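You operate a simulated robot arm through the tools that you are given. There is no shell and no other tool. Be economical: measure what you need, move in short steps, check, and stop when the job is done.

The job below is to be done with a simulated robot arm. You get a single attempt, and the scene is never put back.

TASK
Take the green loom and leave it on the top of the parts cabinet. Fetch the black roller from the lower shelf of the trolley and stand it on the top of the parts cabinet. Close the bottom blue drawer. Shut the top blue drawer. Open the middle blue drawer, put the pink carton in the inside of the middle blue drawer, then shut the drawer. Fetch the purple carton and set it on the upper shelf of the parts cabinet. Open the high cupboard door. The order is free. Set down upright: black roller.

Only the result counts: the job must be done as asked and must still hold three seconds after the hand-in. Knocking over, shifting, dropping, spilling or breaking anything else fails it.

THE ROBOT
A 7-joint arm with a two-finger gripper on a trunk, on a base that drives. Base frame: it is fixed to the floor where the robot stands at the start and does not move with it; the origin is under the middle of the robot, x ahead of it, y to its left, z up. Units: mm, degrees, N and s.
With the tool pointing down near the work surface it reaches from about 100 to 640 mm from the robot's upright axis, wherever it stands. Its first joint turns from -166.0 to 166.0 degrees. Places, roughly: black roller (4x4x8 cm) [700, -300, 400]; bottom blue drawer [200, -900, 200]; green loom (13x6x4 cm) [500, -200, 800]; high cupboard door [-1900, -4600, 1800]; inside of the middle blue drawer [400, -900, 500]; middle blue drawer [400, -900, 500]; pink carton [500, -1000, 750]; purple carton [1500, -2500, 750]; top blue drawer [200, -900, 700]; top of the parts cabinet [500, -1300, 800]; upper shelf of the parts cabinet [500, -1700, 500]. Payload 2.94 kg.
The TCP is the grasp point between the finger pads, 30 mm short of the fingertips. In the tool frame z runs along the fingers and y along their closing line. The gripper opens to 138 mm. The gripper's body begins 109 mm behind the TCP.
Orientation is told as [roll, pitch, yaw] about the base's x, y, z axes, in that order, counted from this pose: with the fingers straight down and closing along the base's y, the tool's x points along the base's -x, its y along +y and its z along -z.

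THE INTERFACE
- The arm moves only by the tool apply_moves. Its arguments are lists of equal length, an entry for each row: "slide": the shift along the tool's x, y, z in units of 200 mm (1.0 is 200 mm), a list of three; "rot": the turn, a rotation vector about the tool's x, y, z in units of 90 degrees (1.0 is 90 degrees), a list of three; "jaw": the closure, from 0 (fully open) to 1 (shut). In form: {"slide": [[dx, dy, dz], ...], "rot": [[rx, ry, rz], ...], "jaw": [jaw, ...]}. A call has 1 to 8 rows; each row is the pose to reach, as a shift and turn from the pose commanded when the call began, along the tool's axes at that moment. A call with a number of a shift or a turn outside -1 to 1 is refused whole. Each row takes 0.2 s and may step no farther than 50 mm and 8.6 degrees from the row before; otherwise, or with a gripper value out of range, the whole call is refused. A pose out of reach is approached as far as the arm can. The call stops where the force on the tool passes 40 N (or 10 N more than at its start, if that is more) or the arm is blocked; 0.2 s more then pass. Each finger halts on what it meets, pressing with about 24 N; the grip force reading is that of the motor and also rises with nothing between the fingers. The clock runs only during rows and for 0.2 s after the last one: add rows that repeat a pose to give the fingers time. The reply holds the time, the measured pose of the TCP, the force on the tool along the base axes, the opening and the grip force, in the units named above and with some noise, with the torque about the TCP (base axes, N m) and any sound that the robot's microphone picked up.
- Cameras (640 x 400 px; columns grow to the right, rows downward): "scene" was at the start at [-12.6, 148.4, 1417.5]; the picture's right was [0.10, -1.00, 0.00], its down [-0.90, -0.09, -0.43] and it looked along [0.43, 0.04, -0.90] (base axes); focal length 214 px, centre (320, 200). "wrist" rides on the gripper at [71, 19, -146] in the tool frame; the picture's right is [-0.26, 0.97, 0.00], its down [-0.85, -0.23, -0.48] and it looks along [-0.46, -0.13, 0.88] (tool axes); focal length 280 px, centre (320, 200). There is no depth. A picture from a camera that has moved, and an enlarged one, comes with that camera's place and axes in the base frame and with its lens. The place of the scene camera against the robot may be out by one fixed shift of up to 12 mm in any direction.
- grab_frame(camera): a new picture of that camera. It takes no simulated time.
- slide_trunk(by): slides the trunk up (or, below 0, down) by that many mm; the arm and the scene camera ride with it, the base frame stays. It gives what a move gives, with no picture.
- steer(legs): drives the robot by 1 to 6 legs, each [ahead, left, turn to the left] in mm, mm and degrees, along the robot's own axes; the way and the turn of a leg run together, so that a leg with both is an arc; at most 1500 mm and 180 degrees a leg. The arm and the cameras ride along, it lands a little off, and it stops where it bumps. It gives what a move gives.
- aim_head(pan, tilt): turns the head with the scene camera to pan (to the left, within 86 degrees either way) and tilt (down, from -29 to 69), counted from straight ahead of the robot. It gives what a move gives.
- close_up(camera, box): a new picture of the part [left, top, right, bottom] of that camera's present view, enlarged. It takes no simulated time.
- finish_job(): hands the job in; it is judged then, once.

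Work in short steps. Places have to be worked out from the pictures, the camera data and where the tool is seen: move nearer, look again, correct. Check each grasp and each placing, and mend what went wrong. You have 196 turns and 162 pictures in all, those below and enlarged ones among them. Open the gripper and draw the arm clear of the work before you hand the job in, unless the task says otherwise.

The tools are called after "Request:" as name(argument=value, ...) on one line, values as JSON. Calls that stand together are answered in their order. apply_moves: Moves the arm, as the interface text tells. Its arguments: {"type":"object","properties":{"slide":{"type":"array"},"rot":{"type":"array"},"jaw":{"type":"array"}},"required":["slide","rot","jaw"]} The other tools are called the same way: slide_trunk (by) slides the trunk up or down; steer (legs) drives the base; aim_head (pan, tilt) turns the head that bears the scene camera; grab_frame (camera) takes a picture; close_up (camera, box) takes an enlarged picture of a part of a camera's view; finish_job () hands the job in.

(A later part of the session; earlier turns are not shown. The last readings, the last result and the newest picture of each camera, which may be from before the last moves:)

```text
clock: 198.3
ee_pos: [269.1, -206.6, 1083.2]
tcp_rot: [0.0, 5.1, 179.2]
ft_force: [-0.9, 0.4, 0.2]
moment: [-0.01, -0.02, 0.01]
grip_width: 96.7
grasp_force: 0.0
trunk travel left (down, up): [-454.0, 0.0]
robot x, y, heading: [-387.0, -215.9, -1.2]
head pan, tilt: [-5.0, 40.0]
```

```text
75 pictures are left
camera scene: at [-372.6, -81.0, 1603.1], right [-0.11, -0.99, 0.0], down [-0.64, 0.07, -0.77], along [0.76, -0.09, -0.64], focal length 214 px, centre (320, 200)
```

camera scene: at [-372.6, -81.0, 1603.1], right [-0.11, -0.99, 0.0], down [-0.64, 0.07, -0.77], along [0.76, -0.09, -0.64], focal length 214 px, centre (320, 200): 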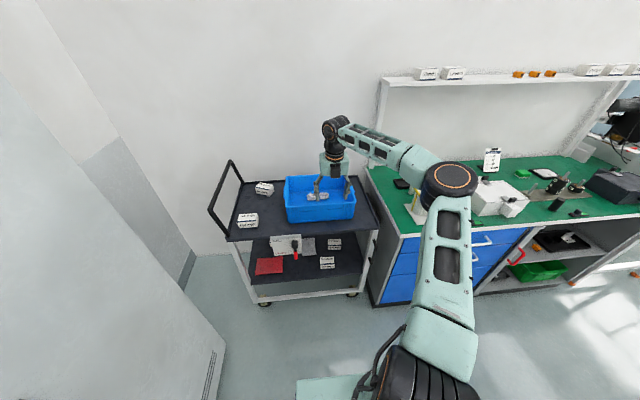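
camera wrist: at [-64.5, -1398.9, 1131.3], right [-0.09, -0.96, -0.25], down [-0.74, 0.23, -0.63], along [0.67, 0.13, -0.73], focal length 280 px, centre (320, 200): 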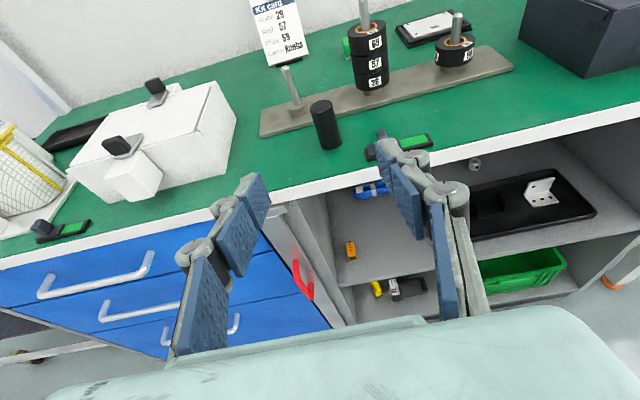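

I drive ahead 300 mm and use the wrist camera (looking back) to find the loom.

Request:
steer(legs=[[300, 0, 1.2]])

Request:
grab_frame(camera="wrist")

Request:
grab_frame(camera="scene")

```text
clock: 200.4
ee_pos: [569.0, -195.4, 1083.7]
tcp_rot: [-0.1, 5.0, -179.4]
ft_force: [0.4, -0.2, -0.3]
moment: [-0.02, -0.01, 0.0]
grip_width: 96.8
grasp_force: 0.0
trunk travel left (down, up): [-454.0, 0.0]
robot x, y, heading: [-85.4, -222.7, -0.1]
head pan, tilt: [-5.0, 40.0]
```

```text
74 pictures are left
camera wrist: at [627.0, -214.3, 1234.1], right [-0.25, -0.97, -0.03], down [-0.89, 0.22, 0.4], along [-0.38, 0.12, -0.92], focal length 280 px, centre (320, 200)
```

wrist: 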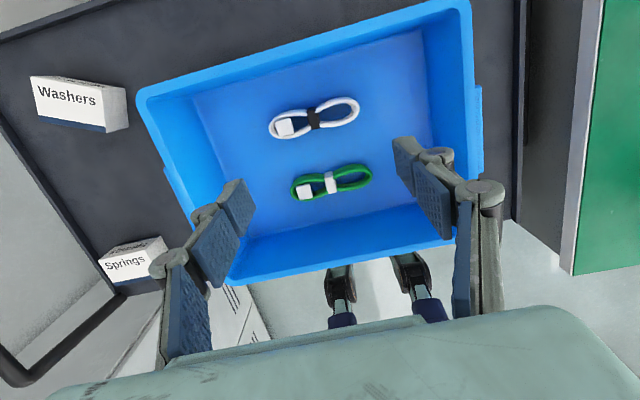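

```text
73 pictures are left
camera scene: at [-75.5, -84.5, 1603.0], right [-0.09, -1.0, 0.0], down [-0.64, 0.06, -0.77], along [0.76, -0.07, -0.64], focal length 214 px, centre (320, 200)
```

scene: 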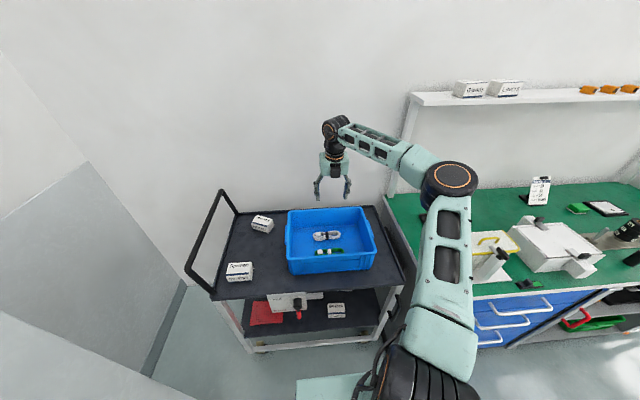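

Loom: centre ≈(478,-184), long axis along y. I level the tool and turn it 90° so the fingers close along x.

Request:
apply_moves(slide=[[0, 0, 0], [0, 0, 0], [0, 0, 0], [0, 0, 0], [0, 0, 0], [0, 0, 0], [0, 0, 0], [0, 0, 0]], rot=[[0, -0.055, 0], [0, -0.055, -0.09], [0, -0.055, -0.18], [0, -0.055, -0.27], [0, -0.055, -0.36], [0, -0.055, -0.45], [0, -0.055, -0.54], [0, -0.055, -0.63]], jaw=[0.3, 0.3, 0.3, 0.3, 0.3, 0.3, 0.3, 0.3])

```text
clock: 202.2
ee_pos: [569.0, -195.9, 1082.7]
tcp_rot: [2.0, -1.2, -122.6]
ft_force: [-0.4, 0.3, -0.2]
moment: [-0.01, 0.01, -0.03]
grip_width: 96.2
grasp_force: 0.2
trunk travel left (down, up): [-454.0, 0.0]
robot x, y, heading: [-89.7, -224.9, 0.2]
head pan, tilt: [-5.0, 40.0]
```

Request:
apply_moves(slide=[[0, 0, 0], [0, 0, 0], [0, 0, 0], [0, 0, 0], [0, 0, 0]], rot=[[0, 0, -0.09], [0, 0, -0.18], [0, 0, -0.27], [0, 0, -0.36], [0, 0, -0.362]], jaw=[0.3, 0.3, 0.3, 0.3, 0.3])

Request:
apply_moves(slide=[[0.03, -0.2, 0], [0.055, -0.4, 0], [0.055, -0.455, 0.15], [0.055, -0.455, 0.35], [0.055, -0.455, 0.55]], rot=[[0, 0, 0], [0, 0, 0], [0, 0, 0], [0, 0, 0], [0, 0, 0]], jaw=[0.3, 0.3, 0.3, 0.3, 0.3])

Request:
grab_frame(camera="wrist")

Request:
close_up(camera="scene", box=[250, 110, 430, 300])

```text
clock: 203.4
ee_pos: [569.3, -196.3, 1082.4]
tcp_rot: [0.9, -2.2, -90.3]
ft_force: [-0.7, 0.2, 0.0]
moment: [0.01, 0.01, 0.03]
grip_width: 96.6
grasp_force: 0.1
trunk travel left (down, up): [-454.0, 0.0]
robot x, y, heading: [-85.6, -222.3, -0.2]
head pan, tilt: [-5.0, 40.0]
```

```text
clock: 204.6
ee_pos: [479.7, -187.9, 970.8]
tcp_rot: [0.9, -2.1, -90.3]
ft_force: [-0.8, -0.3, -1.2]
moment: [-0.03, 0.01, 0.02]
grip_width: 96.6
grasp_force: 0.0
trunk travel left (down, up): [-454.0, 0.0]
robot x, y, heading: [-84.6, -221.4, 0.1]
head pan, tilt: [-5.0, 40.0]
```

```text
72 pictures are left
camera wrist: at [497.4, -112.1, 1114.6], right [0.96, -0.27, 0.02], down [-0.24, -0.83, 0.5], along [-0.11, -0.49, -0.86], focal length 280 px, centre (320, 200)
```

wrist: 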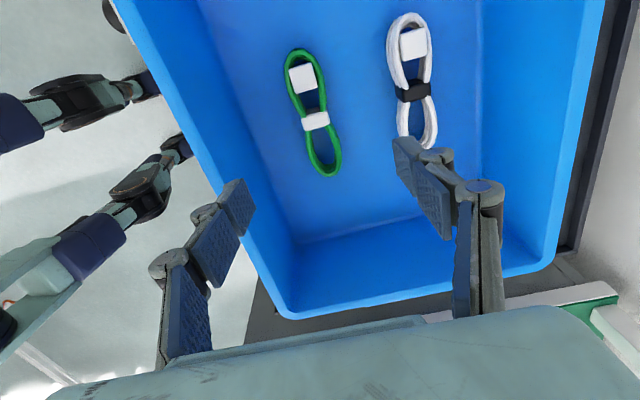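

```text
2.11 times, centred on (340, 205) of scene
camera zoom: at [-75.8, -84.5, 1603.1], right [-0.09, -1.0, 0.0], down [-0.64, 0.06, -0.77], along [0.76, -0.07, -0.64], focal length 452 px, centre (278, 190)
```

zoom: 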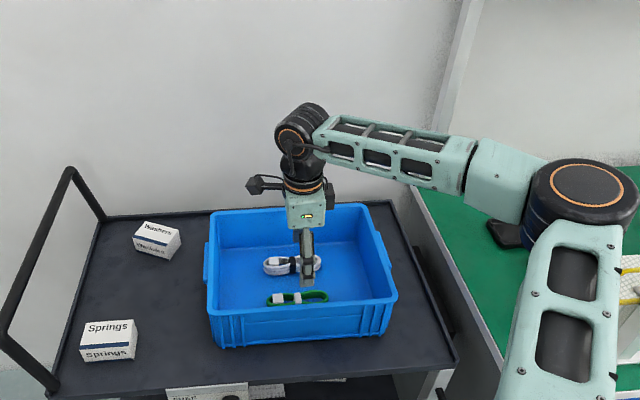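

Centred (x≈480, y≈-188). I descend 115 mm and re-check height.

Request:
apply_moves(slide=[[0, 0, 0.2], [0, 0, 0.4], [0, 0, 0.58]], rot=[[0, 0, 0], [0, 0, 0], [0, 0, 0]], jaw=[0.35, 0.4, 0.4])

Request:
grab_frame(camera="wrist")

```text
clock: 205.4
ee_pos: [480.8, -191.2, 853.4]
tcp_rot: [0.9, -2.1, -90.2]
ft_force: [-0.6, 0.2, -0.2]
moment: [0.03, 0.03, 0.0]
grip_width: 82.6
grasp_force: 0.1
trunk travel left (down, up): [-454.0, 0.0]
robot x, y, heading: [-86.5, -221.7, -0.1]
head pan, tilt: [-5.0, 40.0]
```

```text
70 pictures are left
camera wrist: at [497.8, -114.6, 996.9], right [0.96, -0.27, 0.02], down [-0.24, -0.83, 0.5], along [-0.11, -0.49, -0.86], focal length 280 px, centre (320, 200)
```

wrist: 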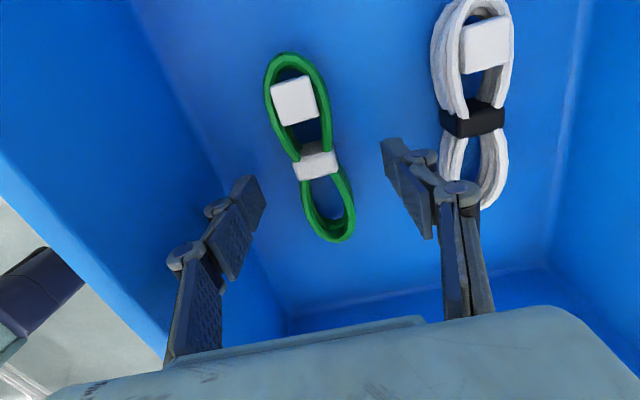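

Band top z≈833, so tips need ≈805. I descend 20 mm and close.

Request:
apply_moves(slide=[[0.025, 0, 0.05], [0.025, 0, 0.1], [0.025, 0, 0.1], [0.025, 0, 0.1], [0.025, 0, 0.1], [0.025, 0, 0.1], [0.025, 0, 0.1]], rot=[[0, 0, 0], [0, 0, 0], [0, 0, 0], [0, 0, 0], [0, 0, 0], [0, 0, 0], [0, 0, 0]], jaw=[0.4, 0.4, 0.5, 0.65, 0.8, 0.95, 0.95])

Request:
grab_frame(camera="wrist")

```text
clock: 207.0
ee_pos: [481.0, -187.6, 835.7]
tcp_rot: [1.1, -2.1, -90.3]
ft_force: [-4.1, 1.6, 14.1]
moment: [0.12, 0.23, -0.05]
grip_width: 27.6
grasp_force: 24.0
trunk travel left (down, up): [-454.0, 0.0]
robot x, y, heading: [-89.8, -221.5, -0.0]
head pan, tilt: [-5.0, 40.0]
```

```text
69 pictures are left
camera wrist: at [497.3, -110.3, 979.4], right [0.96, -0.27, 0.03], down [-0.24, -0.83, 0.5], along [-0.11, -0.49, -0.86], focal length 280 px, centre (320, 200)
```

wrist: 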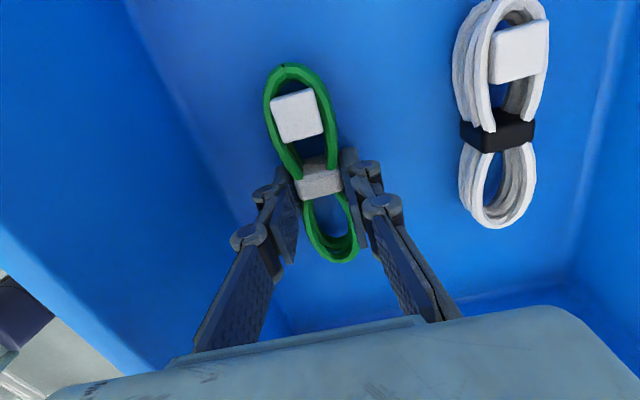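

Gripped around the band (27.6 mm). I lift 190 mm and check.

Request:
apply_moves(slide=[[0, 0, -0.15], [0, 0, -0.35], [0, 0, -0.55], [0, 0, -0.75], [0, 0, -0.95]], rot=[[0, 0, 0], [0, 0, 0], [0, 0, 0], [0, 0, 0], [0, 0, 0]], jaw=[0.95, 0.95, 0.95, 0.95, 0.95])

Request:
grab_frame(camera="wrist")

```text
clock: 208.2
ee_pos: [478.9, -182.3, 1027.6]
tcp_rot: [1.0, -2.1, -90.3]
ft_force: [-0.4, 1.3, 0.6]
moment: [0.0, 0.01, -0.02]
grip_width: 27.3
grasp_force: 24.1
trunk travel left (down, up): [-454.0, 0.0]
robot x, y, heading: [-88.0, -220.3, -0.1]
head pan, tilt: [-5.0, 40.0]
```

```text
68 pictures are left
camera wrist: at [496.0, -105.2, 1170.3], right [0.96, -0.27, 0.02], down [-0.24, -0.83, 0.5], along [-0.11, -0.49, -0.86], focal length 280 px, centre (320, 200)
```

wrist: 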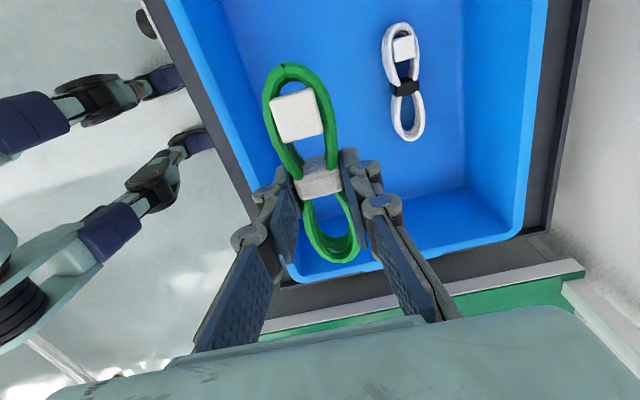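

Loom held. I back off, drive to the bench front and approach the spot left of the roller (≈x290, y-1265).

Request:
steer(legs=[[-500, 0, 0], [0, -1082, 0]])

Request:
grab_frame(camera="scene")

```text
clock: 220.7
ee_pos: [-21.7, -1280.7, 1026.5]
tcp_rot: [0.9, -2.1, -90.1]
ft_force: [1.2, -0.1, -0.7]
moment: [0.02, 0.01, 0.04]
grip_width: 27.2
grasp_force: 24.3
trunk travel left (down, up): [-454.0, 0.0]
robot x, y, heading: [-584.1, -1322.4, 0.2]
head pan, tilt: [-5.0, 40.0]
```

```text
67 pictures are left
camera scene: at [-576.9, -1185.6, 1603.1], right [-0.09, -1.0, 0.0], down [-0.64, 0.05, -0.77], along [0.76, -0.07, -0.64], focal length 214 px, centre (320, 200)
```

scene: 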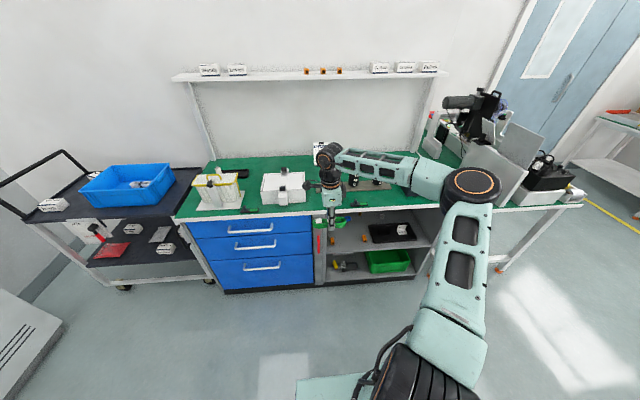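

I drive ahead 312 mm, left 17 mm, and look down.

Request:
steer(legs=[[312, 17, 0]])

Request:
grab_frame(camera="wrist")

Request:
close_up(camera="scene", box=[230, 120, 430, 280])

```text
clock: 222.8
ee_pos: [290.5, -1264.4, 1026.8]
tcp_rot: [0.8, -2.0, -90.2]
ft_force: [-0.5, -0.7, -0.9]
moment: [0.01, -0.03, 0.0]
grip_width: 27.2
grasp_force: 24.3
trunk travel left (down, up): [-454.0, 0.0]
robot x, y, heading: [-272.4, -1303.9, 0.0]
head pan, tilt: [-5.0, 40.0]
```

```text
66 pictures are left
camera wrist: at [306.8, -1188.6, 1169.6], right [0.96, -0.26, 0.02], down [-0.24, -0.83, 0.5], along [-0.11, -0.49, -0.86], focal length 280 px, centre (320, 200)
```

wrist: 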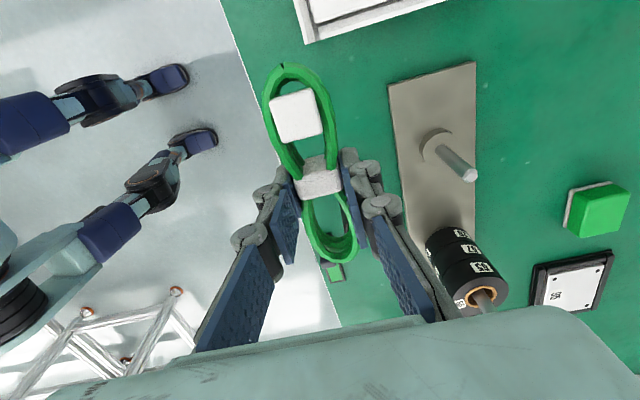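

```text
2.50 times, centred on (330, 200) of scene
camera zoom: at [-265.5, -1168.5, 1603.0], right [-0.09, -1.0, 0.0], down [-0.64, 0.06, -0.77], along [0.76, -0.07, -0.64], focal length 536 px, centre (295, 200)
```

zoom: 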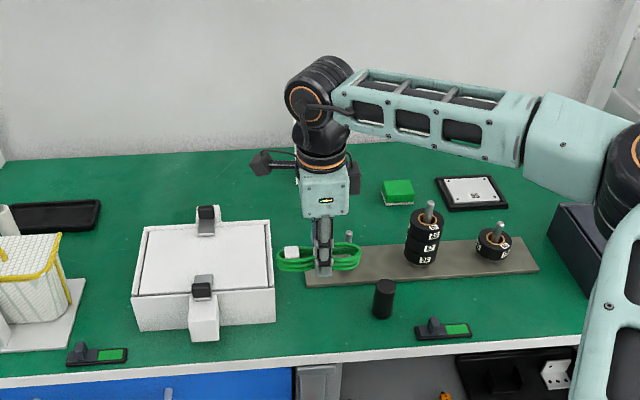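

Clear spot below. I lower the trunk 135 mm, then in small steps to contact.

Request:
slide_trunk(by=-135)

Request:
slide_trunk(by=-6)

Request:
slide_trunk(by=-5)

Request:
slide_trunk(by=-4)

```text
clock: 224.4
ee_pos: [288.8, -1264.5, 891.8]
tcp_rot: [0.9, -2.0, -90.3]
ft_force: [0.0, -0.2, -1.9]
moment: [0.01, -0.01, 0.01]
grip_width: 27.0
grasp_force: 24.1
trunk travel left (down, up): [-319.0, 135.0]
robot x, y, heading: [-276.6, -1305.1, 0.1]
head pan, tilt: [-5.0, 40.0]
```

```text
clock: 225.0
ee_pos: [288.4, -1265.3, 885.4]
tcp_rot: [0.9, -2.1, -90.2]
ft_force: [0.8, -0.3, -0.3]
moment: [0.02, 0.02, -0.01]
grip_width: 27.2
grasp_force: 24.2
trunk travel left (down, up): [-313.0, 141.0]
robot x, y, heading: [-278.9, -1304.4, 0.0]
head pan, tilt: [-5.0, 40.0]
```

```text
clock: 225.5
ee_pos: [288.9, -1265.5, 881.3]
tcp_rot: [0.9, -2.1, -90.2]
ft_force: [-0.8, -0.1, -0.4]
moment: [-0.01, -0.01, -0.02]
grip_width: 27.1
grasp_force: 24.5
trunk travel left (down, up): [-308.0, 146.0]
robot x, y, heading: [-280.6, -1299.9, -0.1]
head pan, tilt: [-5.0, 40.0]
```

```text
clock: 226.0
ee_pos: [289.6, -1266.0, 880.2]
tcp_rot: [1.2, -2.1, -90.3]
ft_force: [1.6, -0.6, 24.1]
moment: [-0.01, 0.52, -0.01]
grip_width: 27.4
grasp_force: 23.9
trunk travel left (down, up): [-304.0, 150.0]
robot x, y, heading: [-277.3, -1301.7, 0.1]
head pan, tilt: [-5.0, 40.0]
```

Contact at z≈880. I relieve 2 mm, open, and rise.

Request:
slide_trunk(by=2)

Request:
apply_moves(slide=[[0, 0, 0], [0, 0, 0], [0, 0, 0], [0, 0, -0.2], [0, 0, -0.45], [0, 0, -0.7]], rot=[[0, 0, 0], [0, 0, 0], [0, 0, 0], [0, 0, 0], [0, 0, 0], [0, 0, 0]], jaw=[0.7, 0.5, 0.45, 0.45, 0.45, 0.45])

Request:
slide_trunk(by=140)

Request:
grab_frame(camera="wrist")

Request:
close_up(camera="scene", box=[230, 120, 430, 280])

```text
clock: 226.6
ee_pos: [289.4, -1264.9, 880.4]
tcp_rot: [1.1, -2.1, -90.3]
ft_force: [5.3, -0.6, 20.7]
moment: [0.07, 0.16, -0.01]
grip_width: 27.3
grasp_force: 24.3
trunk travel left (down, up): [-306.0, 148.0]
robot x, y, heading: [-278.1, -1302.9, 0.1]
head pan, tilt: [-5.0, 40.0]
```

```text
clock: 228.0
ee_pos: [283.9, -1261.2, 1019.6]
tcp_rot: [0.8, -2.1, -90.2]
ft_force: [0.0, -0.1, 0.1]
moment: [0.01, 0.02, -0.03]
grip_width: 76.0
grasp_force: 0.0
trunk travel left (down, up): [-306.0, 148.0]
robot x, y, heading: [-278.1, -1306.8, 0.0]
head pan, tilt: [-5.0, 40.0]
```

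```text
clock: 229.6
ee_pos: [285.0, -1260.0, 1158.0]
tcp_rot: [1.0, -2.1, -90.3]
ft_force: [-0.3, 0.3, -0.1]
moment: [0.01, -0.01, 0.02]
grip_width: 76.1
grasp_force: 0.1
trunk travel left (down, up): [-446.0, 8.0]
robot x, y, heading: [-275.3, -1303.5, 0.0]
head pan, tilt: [-5.0, 40.0]
```

```text
64 pictures are left
camera wrist: at [302.3, -1184.1, 1301.5], right [0.96, -0.26, 0.02], down [-0.24, -0.83, 0.5], along [-0.11, -0.49, -0.86], focal length 280 px, centre (320, 200)
```

wrist: 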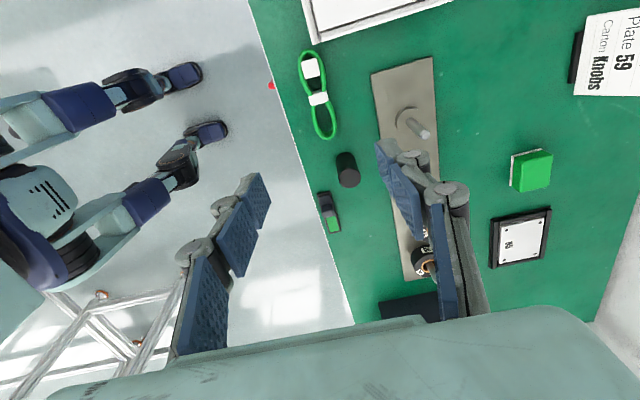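

```text
2.50 times, centred on (330, 200) of scene
camera zoom: at [-266.0, -1168.6, 1595.0], right [-0.09, -1.0, 0.0], down [-0.64, 0.06, -0.77], along [0.76, -0.07, -0.64], focal length 536 px, centre (295, 200)
```

zoom: 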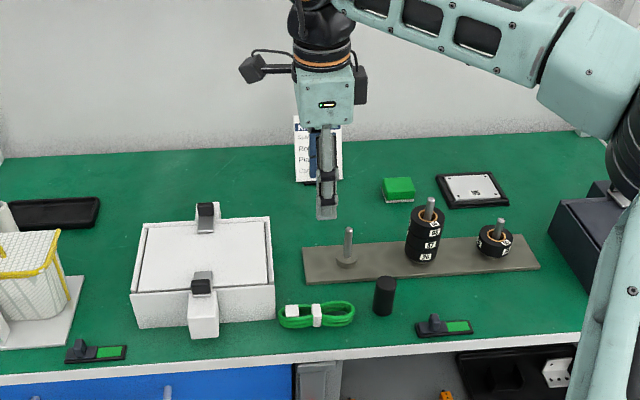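

Loom and roller are both on the cabinet top. Next the purple carton near (1500,-2500): I back away and turn right to look there.

Request:
steer(legs=[[-350, 0, 0], [0, 0, -50]])

Request:
aim_head(pan=5, tilt=20)

Request:
grab_frame(camera="scene")

```text
clock: 234.2
ee_pos: [-242.7, -1710.5, 1158.9]
tcp_rot: [0.9, -2.1, -140.9]
ft_force: [0.3, -0.6, -1.0]
moment: [0.02, 0.01, 0.01]
grip_width: 76.0
grasp_force: 0.1
trunk travel left (down, up): [-446.0, 8.0]
robot x, y, heading: [-631.9, -1306.3, -50.6]
head pan, tilt: [-5.0, 40.0]
```

```text
clock: 235.0
ee_pos: [-242.9, -1710.5, 1159.5]
tcp_rot: [0.9, -2.2, -140.9]
ft_force: [-0.3, 0.0, -0.7]
moment: [0.01, 0.02, 0.02]
grip_width: 75.9
grasp_force: 0.0
trunk travel left (down, up): [-446.0, 8.0]
robot x, y, heading: [-632.3, -1305.7, -50.8]
head pan, tilt: [5.0, 20.0]
```

```text
62 pictures are left
camera scene: at [-507.4, -1214.8, 1626.4], right [-0.71, -0.7, 0.0], down [-0.24, 0.25, -0.94], along [0.66, -0.67, -0.34], focal length 214 px, centre (320, 200)
```

scene: 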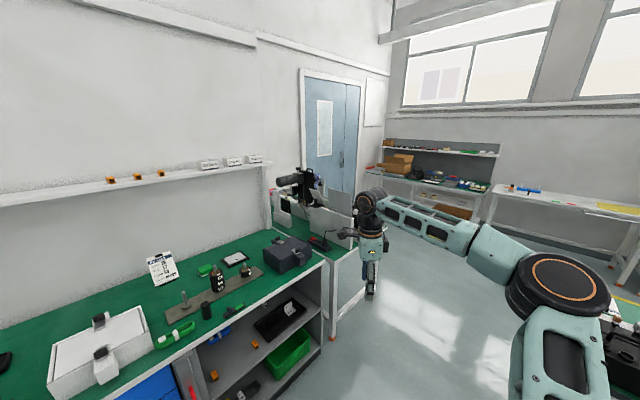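

I zoom on the direction of the purple carton.

Request:
close_up(camera="scene", box=[230, 130, 400, 260])

```text
3.08 times, centred on (315, 195) of scene
camera zoom: at [-507.4, -1214.8, 1626.4], right [-0.71, -0.7, 0.0], down [-0.24, 0.25, -0.94], along [0.66, -0.67, -0.34], focal length 660 px, centre (335, 215)
```

zoom: 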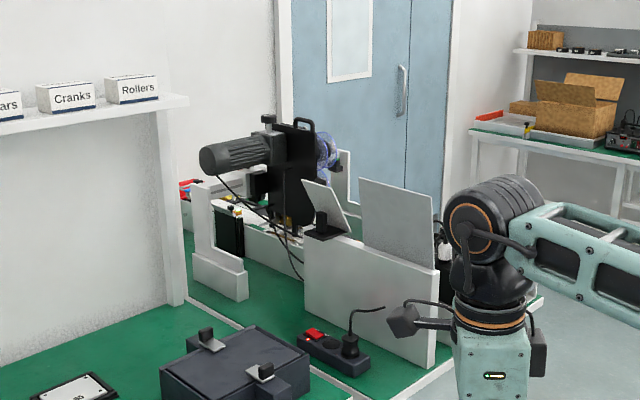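

The station hides the carton. I turn to face -y and drive down the aisle to look at the station from the front.

Request:
steer(legs=[[0, 0, -39.5], [0, 450, 0], [800, 0, 0]])

Request:
aim_head(pan=55, tilt=25)

Request:
grab_frame(camera="scene")

```text
clock: 245.3
ee_pos: [-143.9, -2672.5, 1157.7]
tcp_rot: [0.9, -2.1, 179.2]
ft_force: [0.8, -0.6, -0.7]
moment: [0.02, 0.0, -0.03]
grip_width: 76.0
grasp_force: 0.0
trunk travel left (down, up): [-446.0, 8.0]
robot x, y, heading: [-181.6, -2106.9, -90.6]
head pan, tilt: [5.0, 20.0]
```

```text
clock: 246.5
ee_pos: [-143.8, -2673.6, 1158.4]
tcp_rot: [0.9, -2.2, 179.3]
ft_force: [-0.4, 0.1, 0.0]
moment: [-0.03, -0.03, -0.01]
grip_width: 76.0
grasp_force: 0.2
trunk travel left (down, up): [-446.0, 8.0]
robot x, y, heading: [-180.8, -2112.4, -90.6]
head pan, tilt: [55.0, 25.0]
```

```text
60 pictures are left
camera scene: at [35.9, -2078.0, 1618.4], right [-0.58, -0.81, 0.0], down [-0.34, 0.25, -0.91], along [0.74, -0.53, -0.42], focal length 214 px, centre (320, 200)
```

scene: 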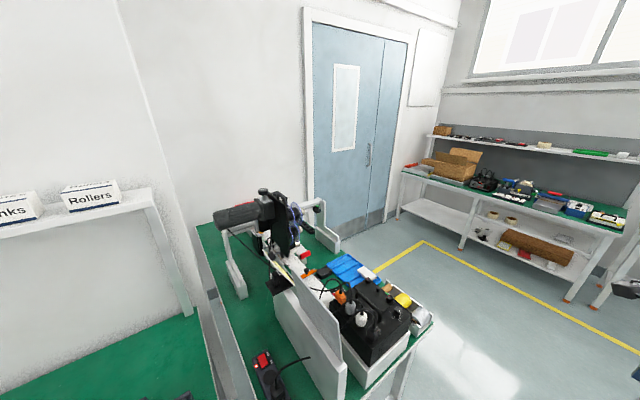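

Request:
close_up(camera="scene", box=[190, 170, 450, 380])

```text
1.90 times, centred on (320, 275) of scene
camera zoom: at [35.9, -2078.0, 1618.4], right [-0.58, -0.81, 0.0], down [-0.34, 0.25, -0.91], along [0.74, -0.53, -0.42], focal length 408 px, centre (320, 57)
```

zoom: 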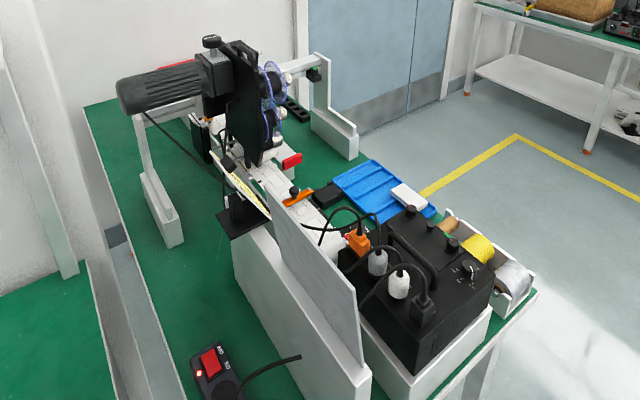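

Not visible from here. I drive around to the far side of that bench and look back.

Request:
steer(legs=[[1250, 0, 0], [0, 0, 90], [400, 0, 0]])

Request:
aim_head(pan=35, tilt=25)

Request:
grab_frame(camera="scene")

```text
clock: 258.9
ee_pos: [768.5, -3345.5, 1158.4]
tcp_rot: [1.0, -2.1, -90.1]
ft_force: [-0.5, -0.6, -0.5]
moment: [0.0, 0.02, 0.0]
grip_width: 76.1
grasp_force: 0.0
trunk travel left (down, up): [-446.0, 8.0]
robot x, y, heading: [208.9, -3389.4, 0.3]
head pan, tilt: [55.0, 25.0]
```

```text
clock: 259.8
ee_pos: [769.1, -3346.1, 1159.0]
tcp_rot: [0.8, -2.0, -90.1]
ft_force: [-0.6, 0.5, 0.1]
moment: [-0.02, 0.02, 0.0]
grip_width: 76.0
grasp_force: 0.0
trunk travel left (down, up): [-446.0, 8.0]
robot x, y, heading: [206.1, -3387.3, 0.2]
head pan, tilt: [35.0, 25.0]
```

```text
58 pictures are left
camera scene: at [207.3, -3194.6, 1618.4], right [0.58, -0.82, 0.0], down [-0.35, -0.24, -0.91], along [0.74, 0.52, -0.42], focal length 214 px, centre (320, 200)
```

scene: 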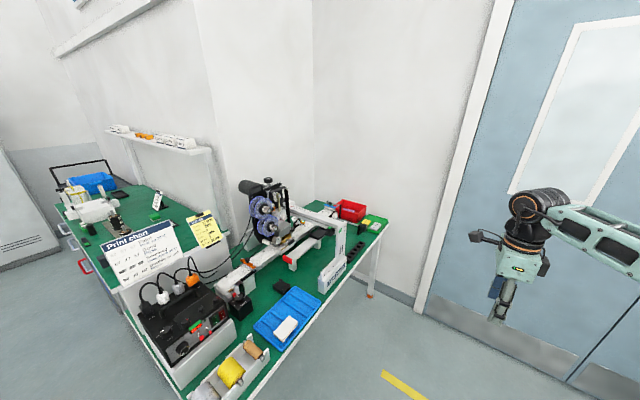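

Request:
close_up(camera="scene", box=[190, 160, 410, 350])

```text
2.11 times, centred on (300, 255) of scene
camera zoom: at [207.3, -3194.6, 1618.4], right [0.58, -0.82, 0.0], down [-0.35, -0.24, -0.91], along [0.74, 0.52, -0.42], focal length 452 px, centre (362, 84)
```

zoom: 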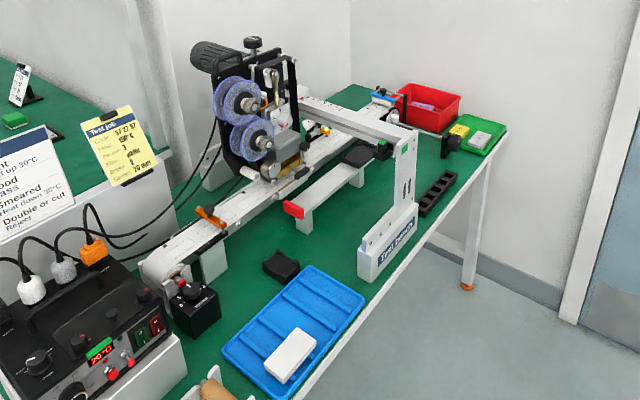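

A purple carton lies in the red bin at the bench's far end, about (1500,-2560). I drive around to approach it at an angle (wall with door is at x≈1820).

Request:
steer(legs=[[790, 0, 0], [0, 0, 60], [300, 0, 0]])

Request:
aim_head(pan=-10, tilt=40)

Request:
grab_frame(camera="scene")

Request:
grab_frame(camera="wrist")

```text
clock: 268.2
ee_pos: [1380.2, -2619.6, 1157.1]
tcp_rot: [0.8, -2.1, -30.3]
ft_force: [0.3, -0.8, 1.1]
moment: [-0.02, -0.01, -0.01]
grip_width: 76.0
grasp_force: 0.1
trunk travel left (down, up): [-446.0, 8.0]
robot x, y, heading: [1132.8, -3128.3, 59.9]
head pan, tilt: [35.0, 25.0]
```

```text
clock: 269.4
ee_pos: [1379.1, -2619.8, 1158.1]
tcp_rot: [1.0, -2.1, -30.2]
ft_force: [-0.2, -0.6, -0.4]
moment: [0.04, 0.03, 0.02]
grip_width: 75.9
grasp_force: 0.1
trunk travel left (down, up): [-446.0, 8.0]
robot x, y, heading: [1134.6, -3127.5, 59.7]
head pan, tilt: [-10.0, 40.0]
```

```text
56 pictures are left
camera scene: at [1039.2, -3056.1, 1595.1], right [0.77, -0.64, 0.0], down [-0.41, -0.49, -0.77], along [0.49, 0.59, -0.64], focal length 214 px, centre (320, 200)
```

scene: 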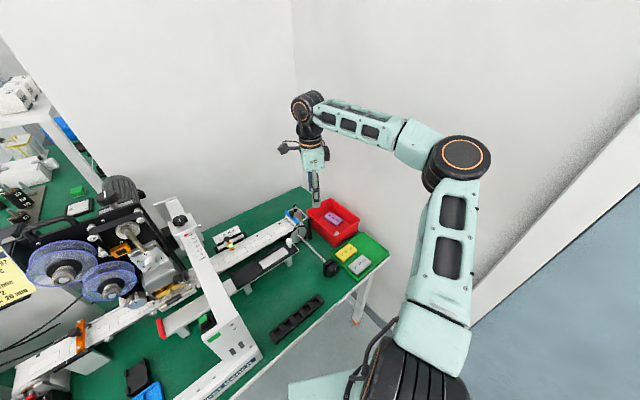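

```text
55 pictures are left
camera wrist: at [1322.6, -2565.5, 1301.7], right [0.71, 0.7, 0.02], down [0.6, -0.62, 0.5], along [0.37, -0.34, -0.86], focal length 280 px, centre (320, 200)
```

wrist: 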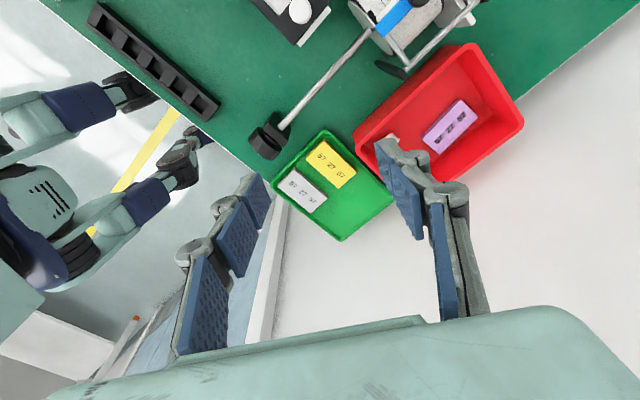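

Purple carton: centre ≈(1587,-2497), top z≈825, long axis nearly along y, in the red bin. I shift the robot to bring the tool above it and set the yaw.

Request:
steer(legs=[[90, -120, 0], [80, 0, 0]])

Request:
apply_moves(slide=[[0, 0, 0], [0, 0, 0], [0, 0, 0], [0, 0, 0], [0, 0, 0]], rot=[[0, 0, -0.09], [0, 0, -0.18], [0, 0, -0.27], [0, 0, -0.36], [0, 0, -0.435]], jaw=[0.4, 0.3, 0.24, 0.24, 0.24])

Request:
grab_frame(camera="wrist")

```text
clock: 271.7
ee_pos: [1567.0, -2526.7, 1158.3]
tcp_rot: [0.9, -2.1, -29.9]
ft_force: [-0.2, 0.1, 0.5]
moment: [0.0, 0.0, 0.01]
grip_width: 75.9
grasp_force: 0.0
trunk travel left (down, up): [-446.0, 8.0]
robot x, y, heading: [1320.2, -3036.4, 60.3]
head pan, tilt: [-10.0, 40.0]
```

```text
clock: 272.9
ee_pos: [1565.2, -2528.1, 1156.7]
tcp_rot: [-0.6, -2.2, 9.3]
ft_force: [0.5, -0.2, 0.0]
moment: [0.03, 0.01, -0.02]
grip_width: 104.7
grasp_force: 0.1
trunk travel left (down, up): [-446.0, 8.0]
robot x, y, heading: [1322.2, -3034.4, 60.3]
head pan, tilt: [-10.0, 40.0]
```

```text
54 pictures are left
camera wrist: at [1486.2, -2518.6, 1300.8], right [0.1, 0.99, 0.0], down [0.86, -0.09, 0.51], along [0.51, -0.05, -0.86], focal length 280 px, centre (320, 200)
```

wrist: 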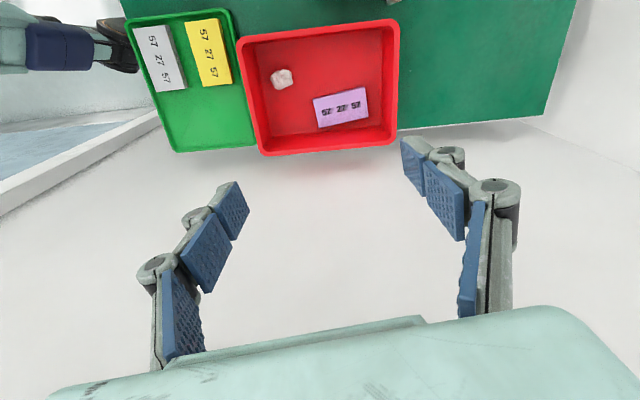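

Centre refined to (1595,-2496), yaw ≈7°. I position above it and descend to z≈968 with a 98 mm opening.

Request:
apply_moves(slide=[[-0.04, 0.04, 0.19], [-0.08, 0.08, 0.38], [-0.11, 0.11, 0.57], [-0.132, 0.13, 0.76], [-0.132, 0.13, 0.955]], rot=[[0, 0.024, 0.03], [0, 0.024, 0.03], [0, 0.024, 0.03], [0, 0.024, 0.03], [0, 0.024, 0.03]], jaw=[0.27, 0.29, 0.29, 0.29, 0.29])

Request:
grab_frame(camera="wrist")

```text
clock: 274.1
ee_pos: [1596.6, -2496.3, 966.6]
tcp_rot: [-0.6, -0.1, 6.4]
ft_force: [0.2, -0.5, -0.4]
moment: [-0.02, -0.03, -0.03]
grip_width: 97.9
grasp_force: 0.1
trunk travel left (down, up): [-446.0, 8.0]
robot x, y, heading: [1322.4, -3037.5, 60.0]
head pan, tilt: [-10.0, 40.0]
```

```text
53 pictures are left
camera wrist: at [1523.2, -2483.7, 1112.1], right [0.15, 0.99, -0.01], down [0.87, -0.13, 0.48], along [0.47, -0.08, -0.88], focal length 280 px, centre (320, 200)
```

wrist: 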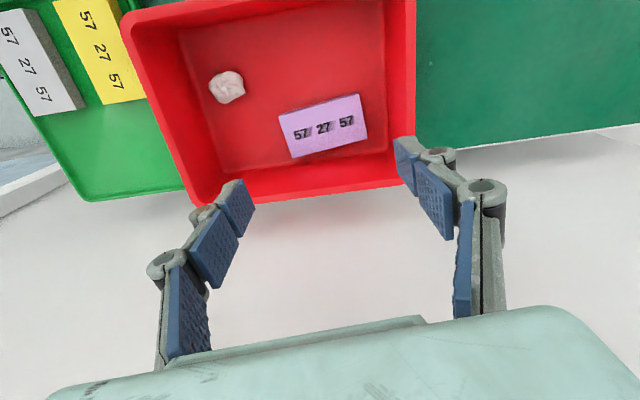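

Aligned. I descend to TCP z≈834 inside the bin.

Request:
apply_moves(slide=[[0, 0, 0.2], [0, 0, 0.4], [0, 0, 0.55], [0, 0, 0.66]], rot=[[0, 0, 0], [0, 0, 0], [0, 0, 0], [0, 0, 0]], jaw=[0.29, 0.29, 0.29, 0.29])

Request:
grab_frame(camera="wrist")

```text
clock: 275.1
ee_pos: [1594.4, -2499.6, 837.7]
tcp_rot: [-0.6, 0.0, 6.4]
ft_force: [-0.9, -0.4, -0.9]
moment: [-0.01, 0.0, -0.03]
grip_width: 98.1
grasp_force: 0.0
trunk travel left (down, up): [-446.0, 8.0]
robot x, y, heading: [1322.8, -3037.4, 60.2]
head pan, tilt: [-10.0, 40.0]
```

```text
52 pictures are left
camera wrist: at [1522.5, -2486.7, 982.4], right [0.15, 0.99, -0.01], down [0.87, -0.13, 0.48], along [0.47, -0.08, -0.88], focal length 280 px, centre (320, 200)
```

wrist: 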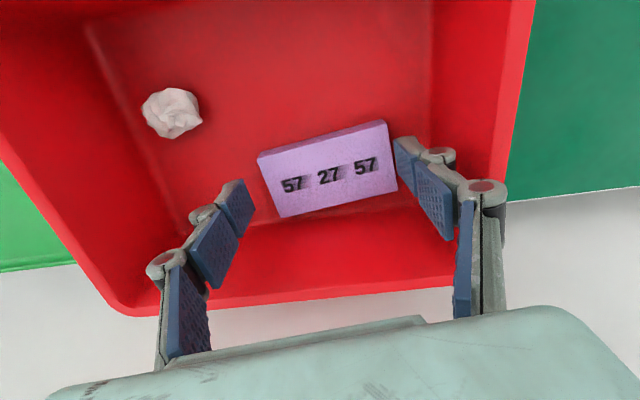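

Need ~9 mm lower; then close.

Request:
apply_moves(slide=[[0, 0.015, 0.02], [0, 0.015, 0.045], [0, 0.015, 0.045], [0, 0.015, 0.045], [0, 0.015, 0.045], [0, 0.015, 0.045]], rot=[[0, 0, 0], [0, 0, 0], [0, 0, 0], [0, 0, 0], [0, 0, 0], [0, 0, 0]], jaw=[0.29, 0.29, 0.35, 0.5, 0.6, 0.6])

```text
clock: 276.5
ee_pos: [1594.5, -2496.1, 830.7]
tcp_rot: [-0.2, -0.2, 6.4]
ft_force: [-0.3, 5.9, 24.3]
moment: [0.47, 0.09, 0.0]
grip_width: 54.8
grasp_force: 8.3
trunk travel left (down, up): [-446.0, 8.0]
robot x, y, heading: [1322.4, -3035.9, 60.3]
head pan, tilt: [-10.0, 40.0]
```

The jaw closed to the commanded width with an upward force; fingers may ride on the carton. I look.

Request:
grab_frame(camera="wrist")

```text
51 pictures are left
camera wrist: at [1521.0, -2483.7, 975.6], right [0.15, 0.99, 0.0], down [0.87, -0.13, 0.48], along [0.47, -0.08, -0.88], focal length 280 px, centre (320, 200)
```

wrist: 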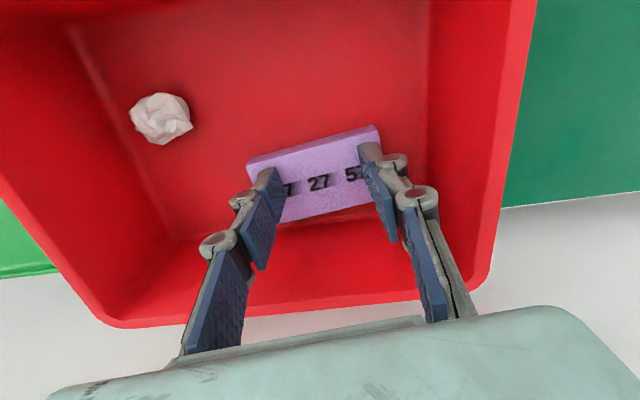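

The fingers are on top: the carton top is at z≈800. I rise 15 mm, reopen and look again.

Request:
apply_moves(slide=[[0, 0, -0.08], [0, 0, -0.1], [0, 0, -0.1], [0, 0, -0.1]], rot=[[0, 0, 0], [0, 0, 0], [0, 0, 0], [0, 0, 0]], jaw=[0.55, 0.35, 0.28, 0.28])

Request:
grab_frame(camera="wrist")

```text
clock: 277.5
ee_pos: [1594.1, -2497.4, 846.9]
tcp_rot: [-0.6, 0.0, 6.4]
ft_force: [-0.6, 0.2, 0.5]
moment: [-0.01, -0.03, 0.02]
grip_width: 99.3
grasp_force: 0.0
trunk travel left (down, up): [-446.0, 8.0]
robot x, y, heading: [1321.3, -3036.5, 60.4]
head pan, tilt: [-10.0, 40.0]
```

```text
50 pictures are left
camera wrist: at [1520.5, -2484.0, 992.5], right [0.15, 0.99, -0.01], down [0.87, -0.13, 0.48], along [0.47, -0.08, -0.88], focal length 280 px, centre (320, 200)
```

wrist: 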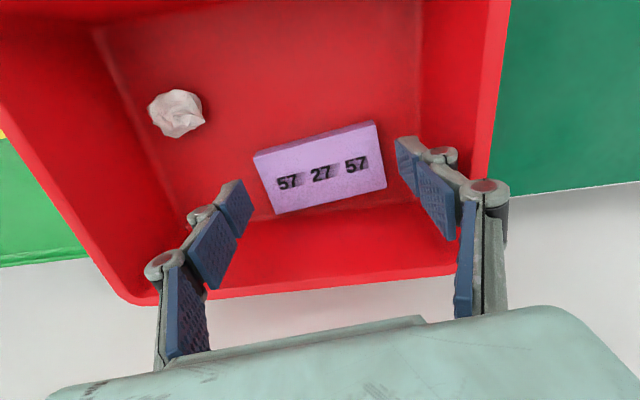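

Top confirmed at z≈802, centre (1597,-2497). I descend 31 mm and close.

Request:
apply_moves(slide=[[-0.015, 0, 0.08], [-0.015, 0, 0.15], [-0.015, 0, 0.15], [-0.015, 0, 0.15], [-0.015, 0, 0.15], [-0.015, 0, 0.15]], rot=[[0, 0, 0], [0, 0, 0], [0, 0, 0], [0, 0, 0], [0, 0, 0], [0, 0, 0]], jaw=[0.28, 0.28, 0.35, 0.5, 0.6, 0.6])

```text
clock: 278.9
ee_pos: [1597.0, -2496.0, 816.8]
tcp_rot: [-0.6, -0.1, 6.4]
ft_force: [-0.6, 0.6, 1.4]
moment: [0.02, 0.0, 0.0]
grip_width: 88.2
grasp_force: 24.0
trunk travel left (down, up): [-446.0, 8.0]
robot x, y, heading: [1318.6, -3037.8, 60.1]
head pan, tilt: [-10.0, 40.0]
```

Gripped at 88 mm. I lift 250 mm and check.

Request:
apply_moves(slide=[[0, 0, -0.15], [0, 0, -0.35], [0, 0, -0.55], [0, 0, -0.75], [0, 0, -0.95]], rot=[[0, 0, 0], [0, 0, 0], [0, 0, 0], [0, 0, 0], [0, 0, 0]], jaw=[0.6, 0.6, 0.6, 0.6, 0.6])

Request:
apply_moves(slide=[[0, 0, -0.2], [0, 0, -0.4], [0, 0, -0.6]], rot=[[0, 0, 0], [0, 0, 0], [0, 0, 0]], jaw=[0.6, 0.6, 0.6])

Request:
grab_frame(camera="wrist")

```text
clock: 280.1
ee_pos: [1597.4, -2495.0, 1007.9]
tcp_rot: [-0.6, -0.1, 6.4]
ft_force: [0.2, 0.2, -0.1]
moment: [-0.01, 0.02, -0.02]
grip_width: 88.9
grasp_force: 23.8
trunk travel left (down, up): [-446.0, 8.0]
robot x, y, heading: [1320.9, -3035.6, 60.2]
head pan, tilt: [-10.0, 40.0]
```

```text
clock: 280.9
ee_pos: [1597.3, -2492.0, 1128.1]
tcp_rot: [-0.6, -0.1, 6.4]
ft_force: [-0.4, -0.8, -0.6]
moment: [-0.01, 0.02, -0.04]
grip_width: 88.7
grasp_force: 23.7
trunk travel left (down, up): [-446.0, 8.0]
robot x, y, heading: [1318.8, -3035.9, 60.1]
head pan, tilt: [-10.0, 40.0]
```

```text
49 pictures are left
camera wrist: at [1523.8, -2479.0, 1273.7], right [0.15, 0.99, -0.01], down [0.87, -0.13, 0.48], along [0.47, -0.08, -0.88], focal length 280 px, centre (320, 200)
```

wrist: 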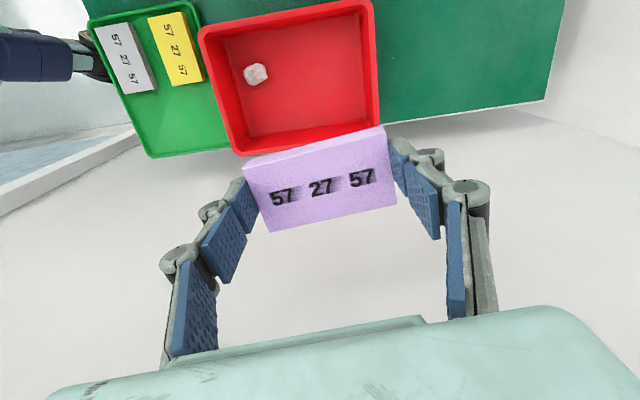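

Carton held. I back out of the corner and return along the aisle to the front of the cabinet shelves.

Request:
steer(legs=[[-300, 0, 0], [0, 0, -60], [-1350, 0, 0], [0, 0, -90]])

Request:
steer(legs=[[-1500, 0, 0], [-380, -270, 0], [0, 0, 90]])

Request:
aim_head(pan=-5, tilt=35)

Request:
grab_frame(camera="scene")

```text
clock: 284.5
ee_pos: [1654.9, -2942.9, 1131.2]
tcp_rot: [-0.4, 0.5, -19.6]
ft_force: [-16.1, -4.9, 3.3]
moment: [0.87, -2.59, -0.37]
grip_width: 88.6
grasp_force: 23.9
trunk travel left (down, up): [-446.0, 8.0]
robot x, y, heading: [1172.6, -3300.6, 31.2]
head pan, tilt: [-10.0, 40.0]
stopped in leg 2: the force on the tool passed its limit at 92 N (the readings are from after the stop); the commanded pose is now the measured one
```

```text
clock: 293.7
ee_pos: [225.5, -4016.2, 1129.0]
tcp_rot: [-0.5, 0.7, -21.6]
ft_force: [0.9, 0.4, 0.3]
moment: [0.0, 0.04, 0.01]
grip_width: 88.8
grasp_force: 23.7
trunk travel left (down, up): [-446.0, 8.0]
robot x, y, heading: [-273.4, -4359.8, 29.5]
head pan, tilt: [-10.0, 40.0]
stopped in leg 2: the robot was blocked; the commanded pose is now the measured one
```

```text
clock: 294.4
ee_pos: [226.5, -4019.0, 1130.3]
tcp_rot: [-0.5, 0.7, -21.7]
ft_force: [0.8, 0.1, -0.2]
moment: [0.05, -0.01, 0.0]
grip_width: 89.0
grasp_force: 23.9
trunk travel left (down, up): [-446.0, 8.0]
robot x, y, heading: [-271.8, -4357.7, 29.4]
head pan, tilt: [-5.0, 35.0]
```

```text
48 pictures are left
camera scene: at [-322.3, -4237.0, 1602.6], right [0.41, -0.91, 0.0], down [-0.52, -0.24, -0.82], along [0.75, 0.34, -0.57], focal length 214 px, centre (320, 200)
```

scene: 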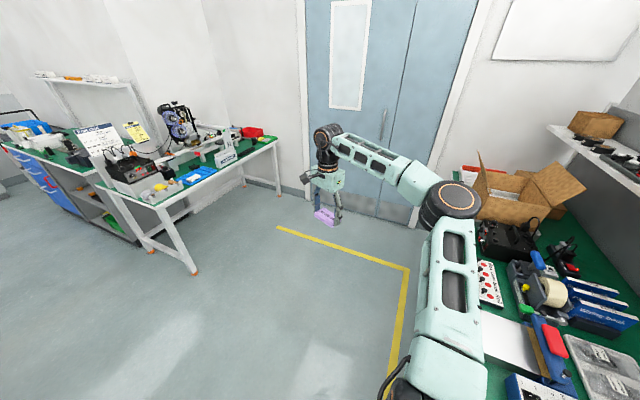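

A mistake: turning hit something on the door side, and the queued drive then ran on until the far bench blocked the base. The carton is still held. I move carefully away from the bench into the open floor and look for damage.

Request:
steer(legs=[[340, 604, 0]])

Request:
aim_head(pan=10, tilt=20)

Request:
grab_frame(camera="scene")

```text
clock: 300.1
ee_pos: [223.1, -3335.0, 1130.2]
tcp_rot: [-0.4, 0.6, -21.9]
ft_force: [1.0, -0.7, 0.1]
moment: [0.01, -0.05, -0.05]
grip_width: 88.8
grasp_force: 23.6
trunk travel left (down, up): [-446.0, 8.0]
robot x, y, heading: [-276.4, -3673.5, 29.2]
head pan, tilt: [-5.0, 35.0]
```

```text
clock: 300.9
ee_pos: [222.7, -3334.8, 1128.3]
tcp_rot: [-0.4, 0.7, -21.9]
ft_force: [0.7, 0.7, -0.6]
moment: [0.04, 0.0, 0.02]
grip_width: 88.5
grasp_force: 24.0
trunk travel left (down, up): [-446.0, 8.0]
robot x, y, heading: [-274.8, -3672.9, 29.2]
head pan, tilt: [10.0, 20.0]
```

```text
47 pictures are left
camera scene: at [-334.3, -3528.8, 1626.4], right [0.63, -0.78, 0.0], down [-0.27, -0.22, -0.94], along [0.73, 0.59, -0.34], focal length 214 px, centre (320, 200)
```

scene: 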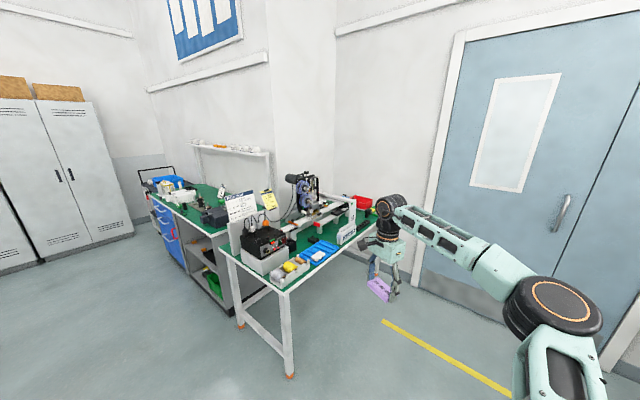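

All seems intact. I turn left to face +y, so the arm leads up the aisle, and look before driving.

Request:
steer(legs=[[0, 0, 61]])

Request:
aim_head(pan=10, tilt=25)

Request:
grab_frame(camera="scene")

```text
clock: 303.9
ee_pos: [-324.5, -3071.0, 1129.2]
tcp_rot: [-0.4, 0.8, 38.5]
ft_force: [-0.3, 0.0, 0.8]
moment: [0.0, -0.03, -0.01]
grip_width: 88.7
grasp_force: 24.7
trunk travel left (down, up): [-446.0, 8.0]
robot x, y, heading: [-280.9, -3673.1, 89.5]
head pan, tilt: [10.0, 20.0]
```

```text
clock: 304.6
ee_pos: [-323.3, -3070.9, 1128.3]
tcp_rot: [-0.5, 0.8, 38.5]
ft_force: [0.6, -0.2, 0.1]
moment: [0.01, -0.03, 0.02]
grip_width: 88.8
grasp_force: 23.7
trunk travel left (down, up): [-446.0, 8.0]
robot x, y, heading: [-280.1, -3675.3, 89.8]
head pan, tilt: [10.0, 25.0]
```

```text
46 pictures are left
camera scene: at [-421.7, -3654.6, 1618.4], right [0.99, 0.17, 0.0], down [0.07, -0.42, -0.91], along [-0.15, 0.89, -0.42], focal length 214 px, centre (320, 200)
```

scene: 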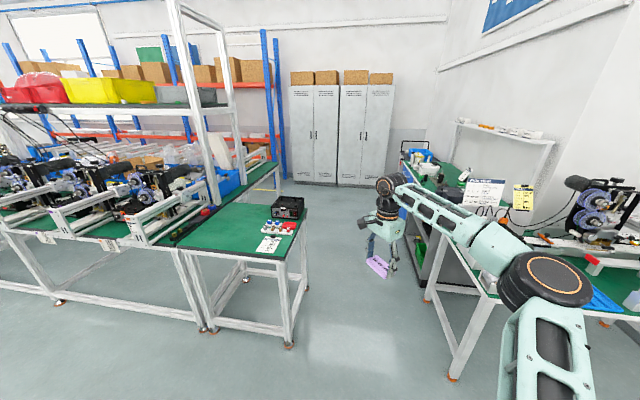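

The aisle is clear (x from -817 to 290). I drive up it to y≈-1450, easing left.

Request:
steer(legs=[[1110, 60, 0], [1110, 110, 0]])

Request:
grab_frame(camera="scene")

```text
clock: 315.7
ee_pos: [-473.4, -833.1, 1129.3]
tcp_rot: [-0.5, 0.7, 37.9]
ft_force: [-0.2, -0.2, -0.7]
moment: [-0.01, 0.01, 0.01]
grip_width: 88.8
grasp_force: 24.5
trunk travel left (down, up): [-446.0, 8.0]
robot x, y, heading: [-430.3, -1438.2, 89.1]
head pan, tilt: [10.0, 25.0]
```

```text
45 pictures are left
camera scene: at [-574.5, -1415.2, 1618.4], right [0.99, 0.16, 0.0], down [0.07, -0.42, -0.91], along [-0.14, 0.89, -0.42], focal length 214 px, centre (320, 200)
```

scene: 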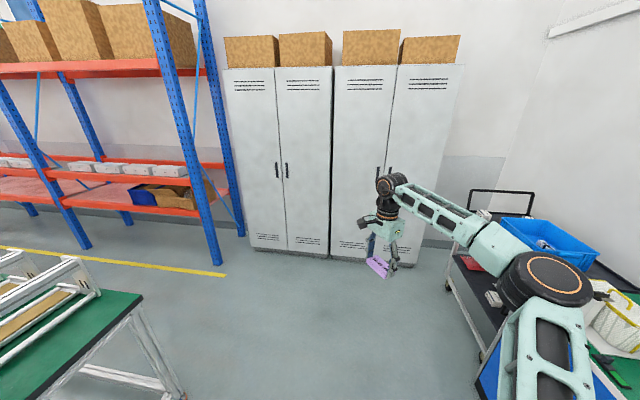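

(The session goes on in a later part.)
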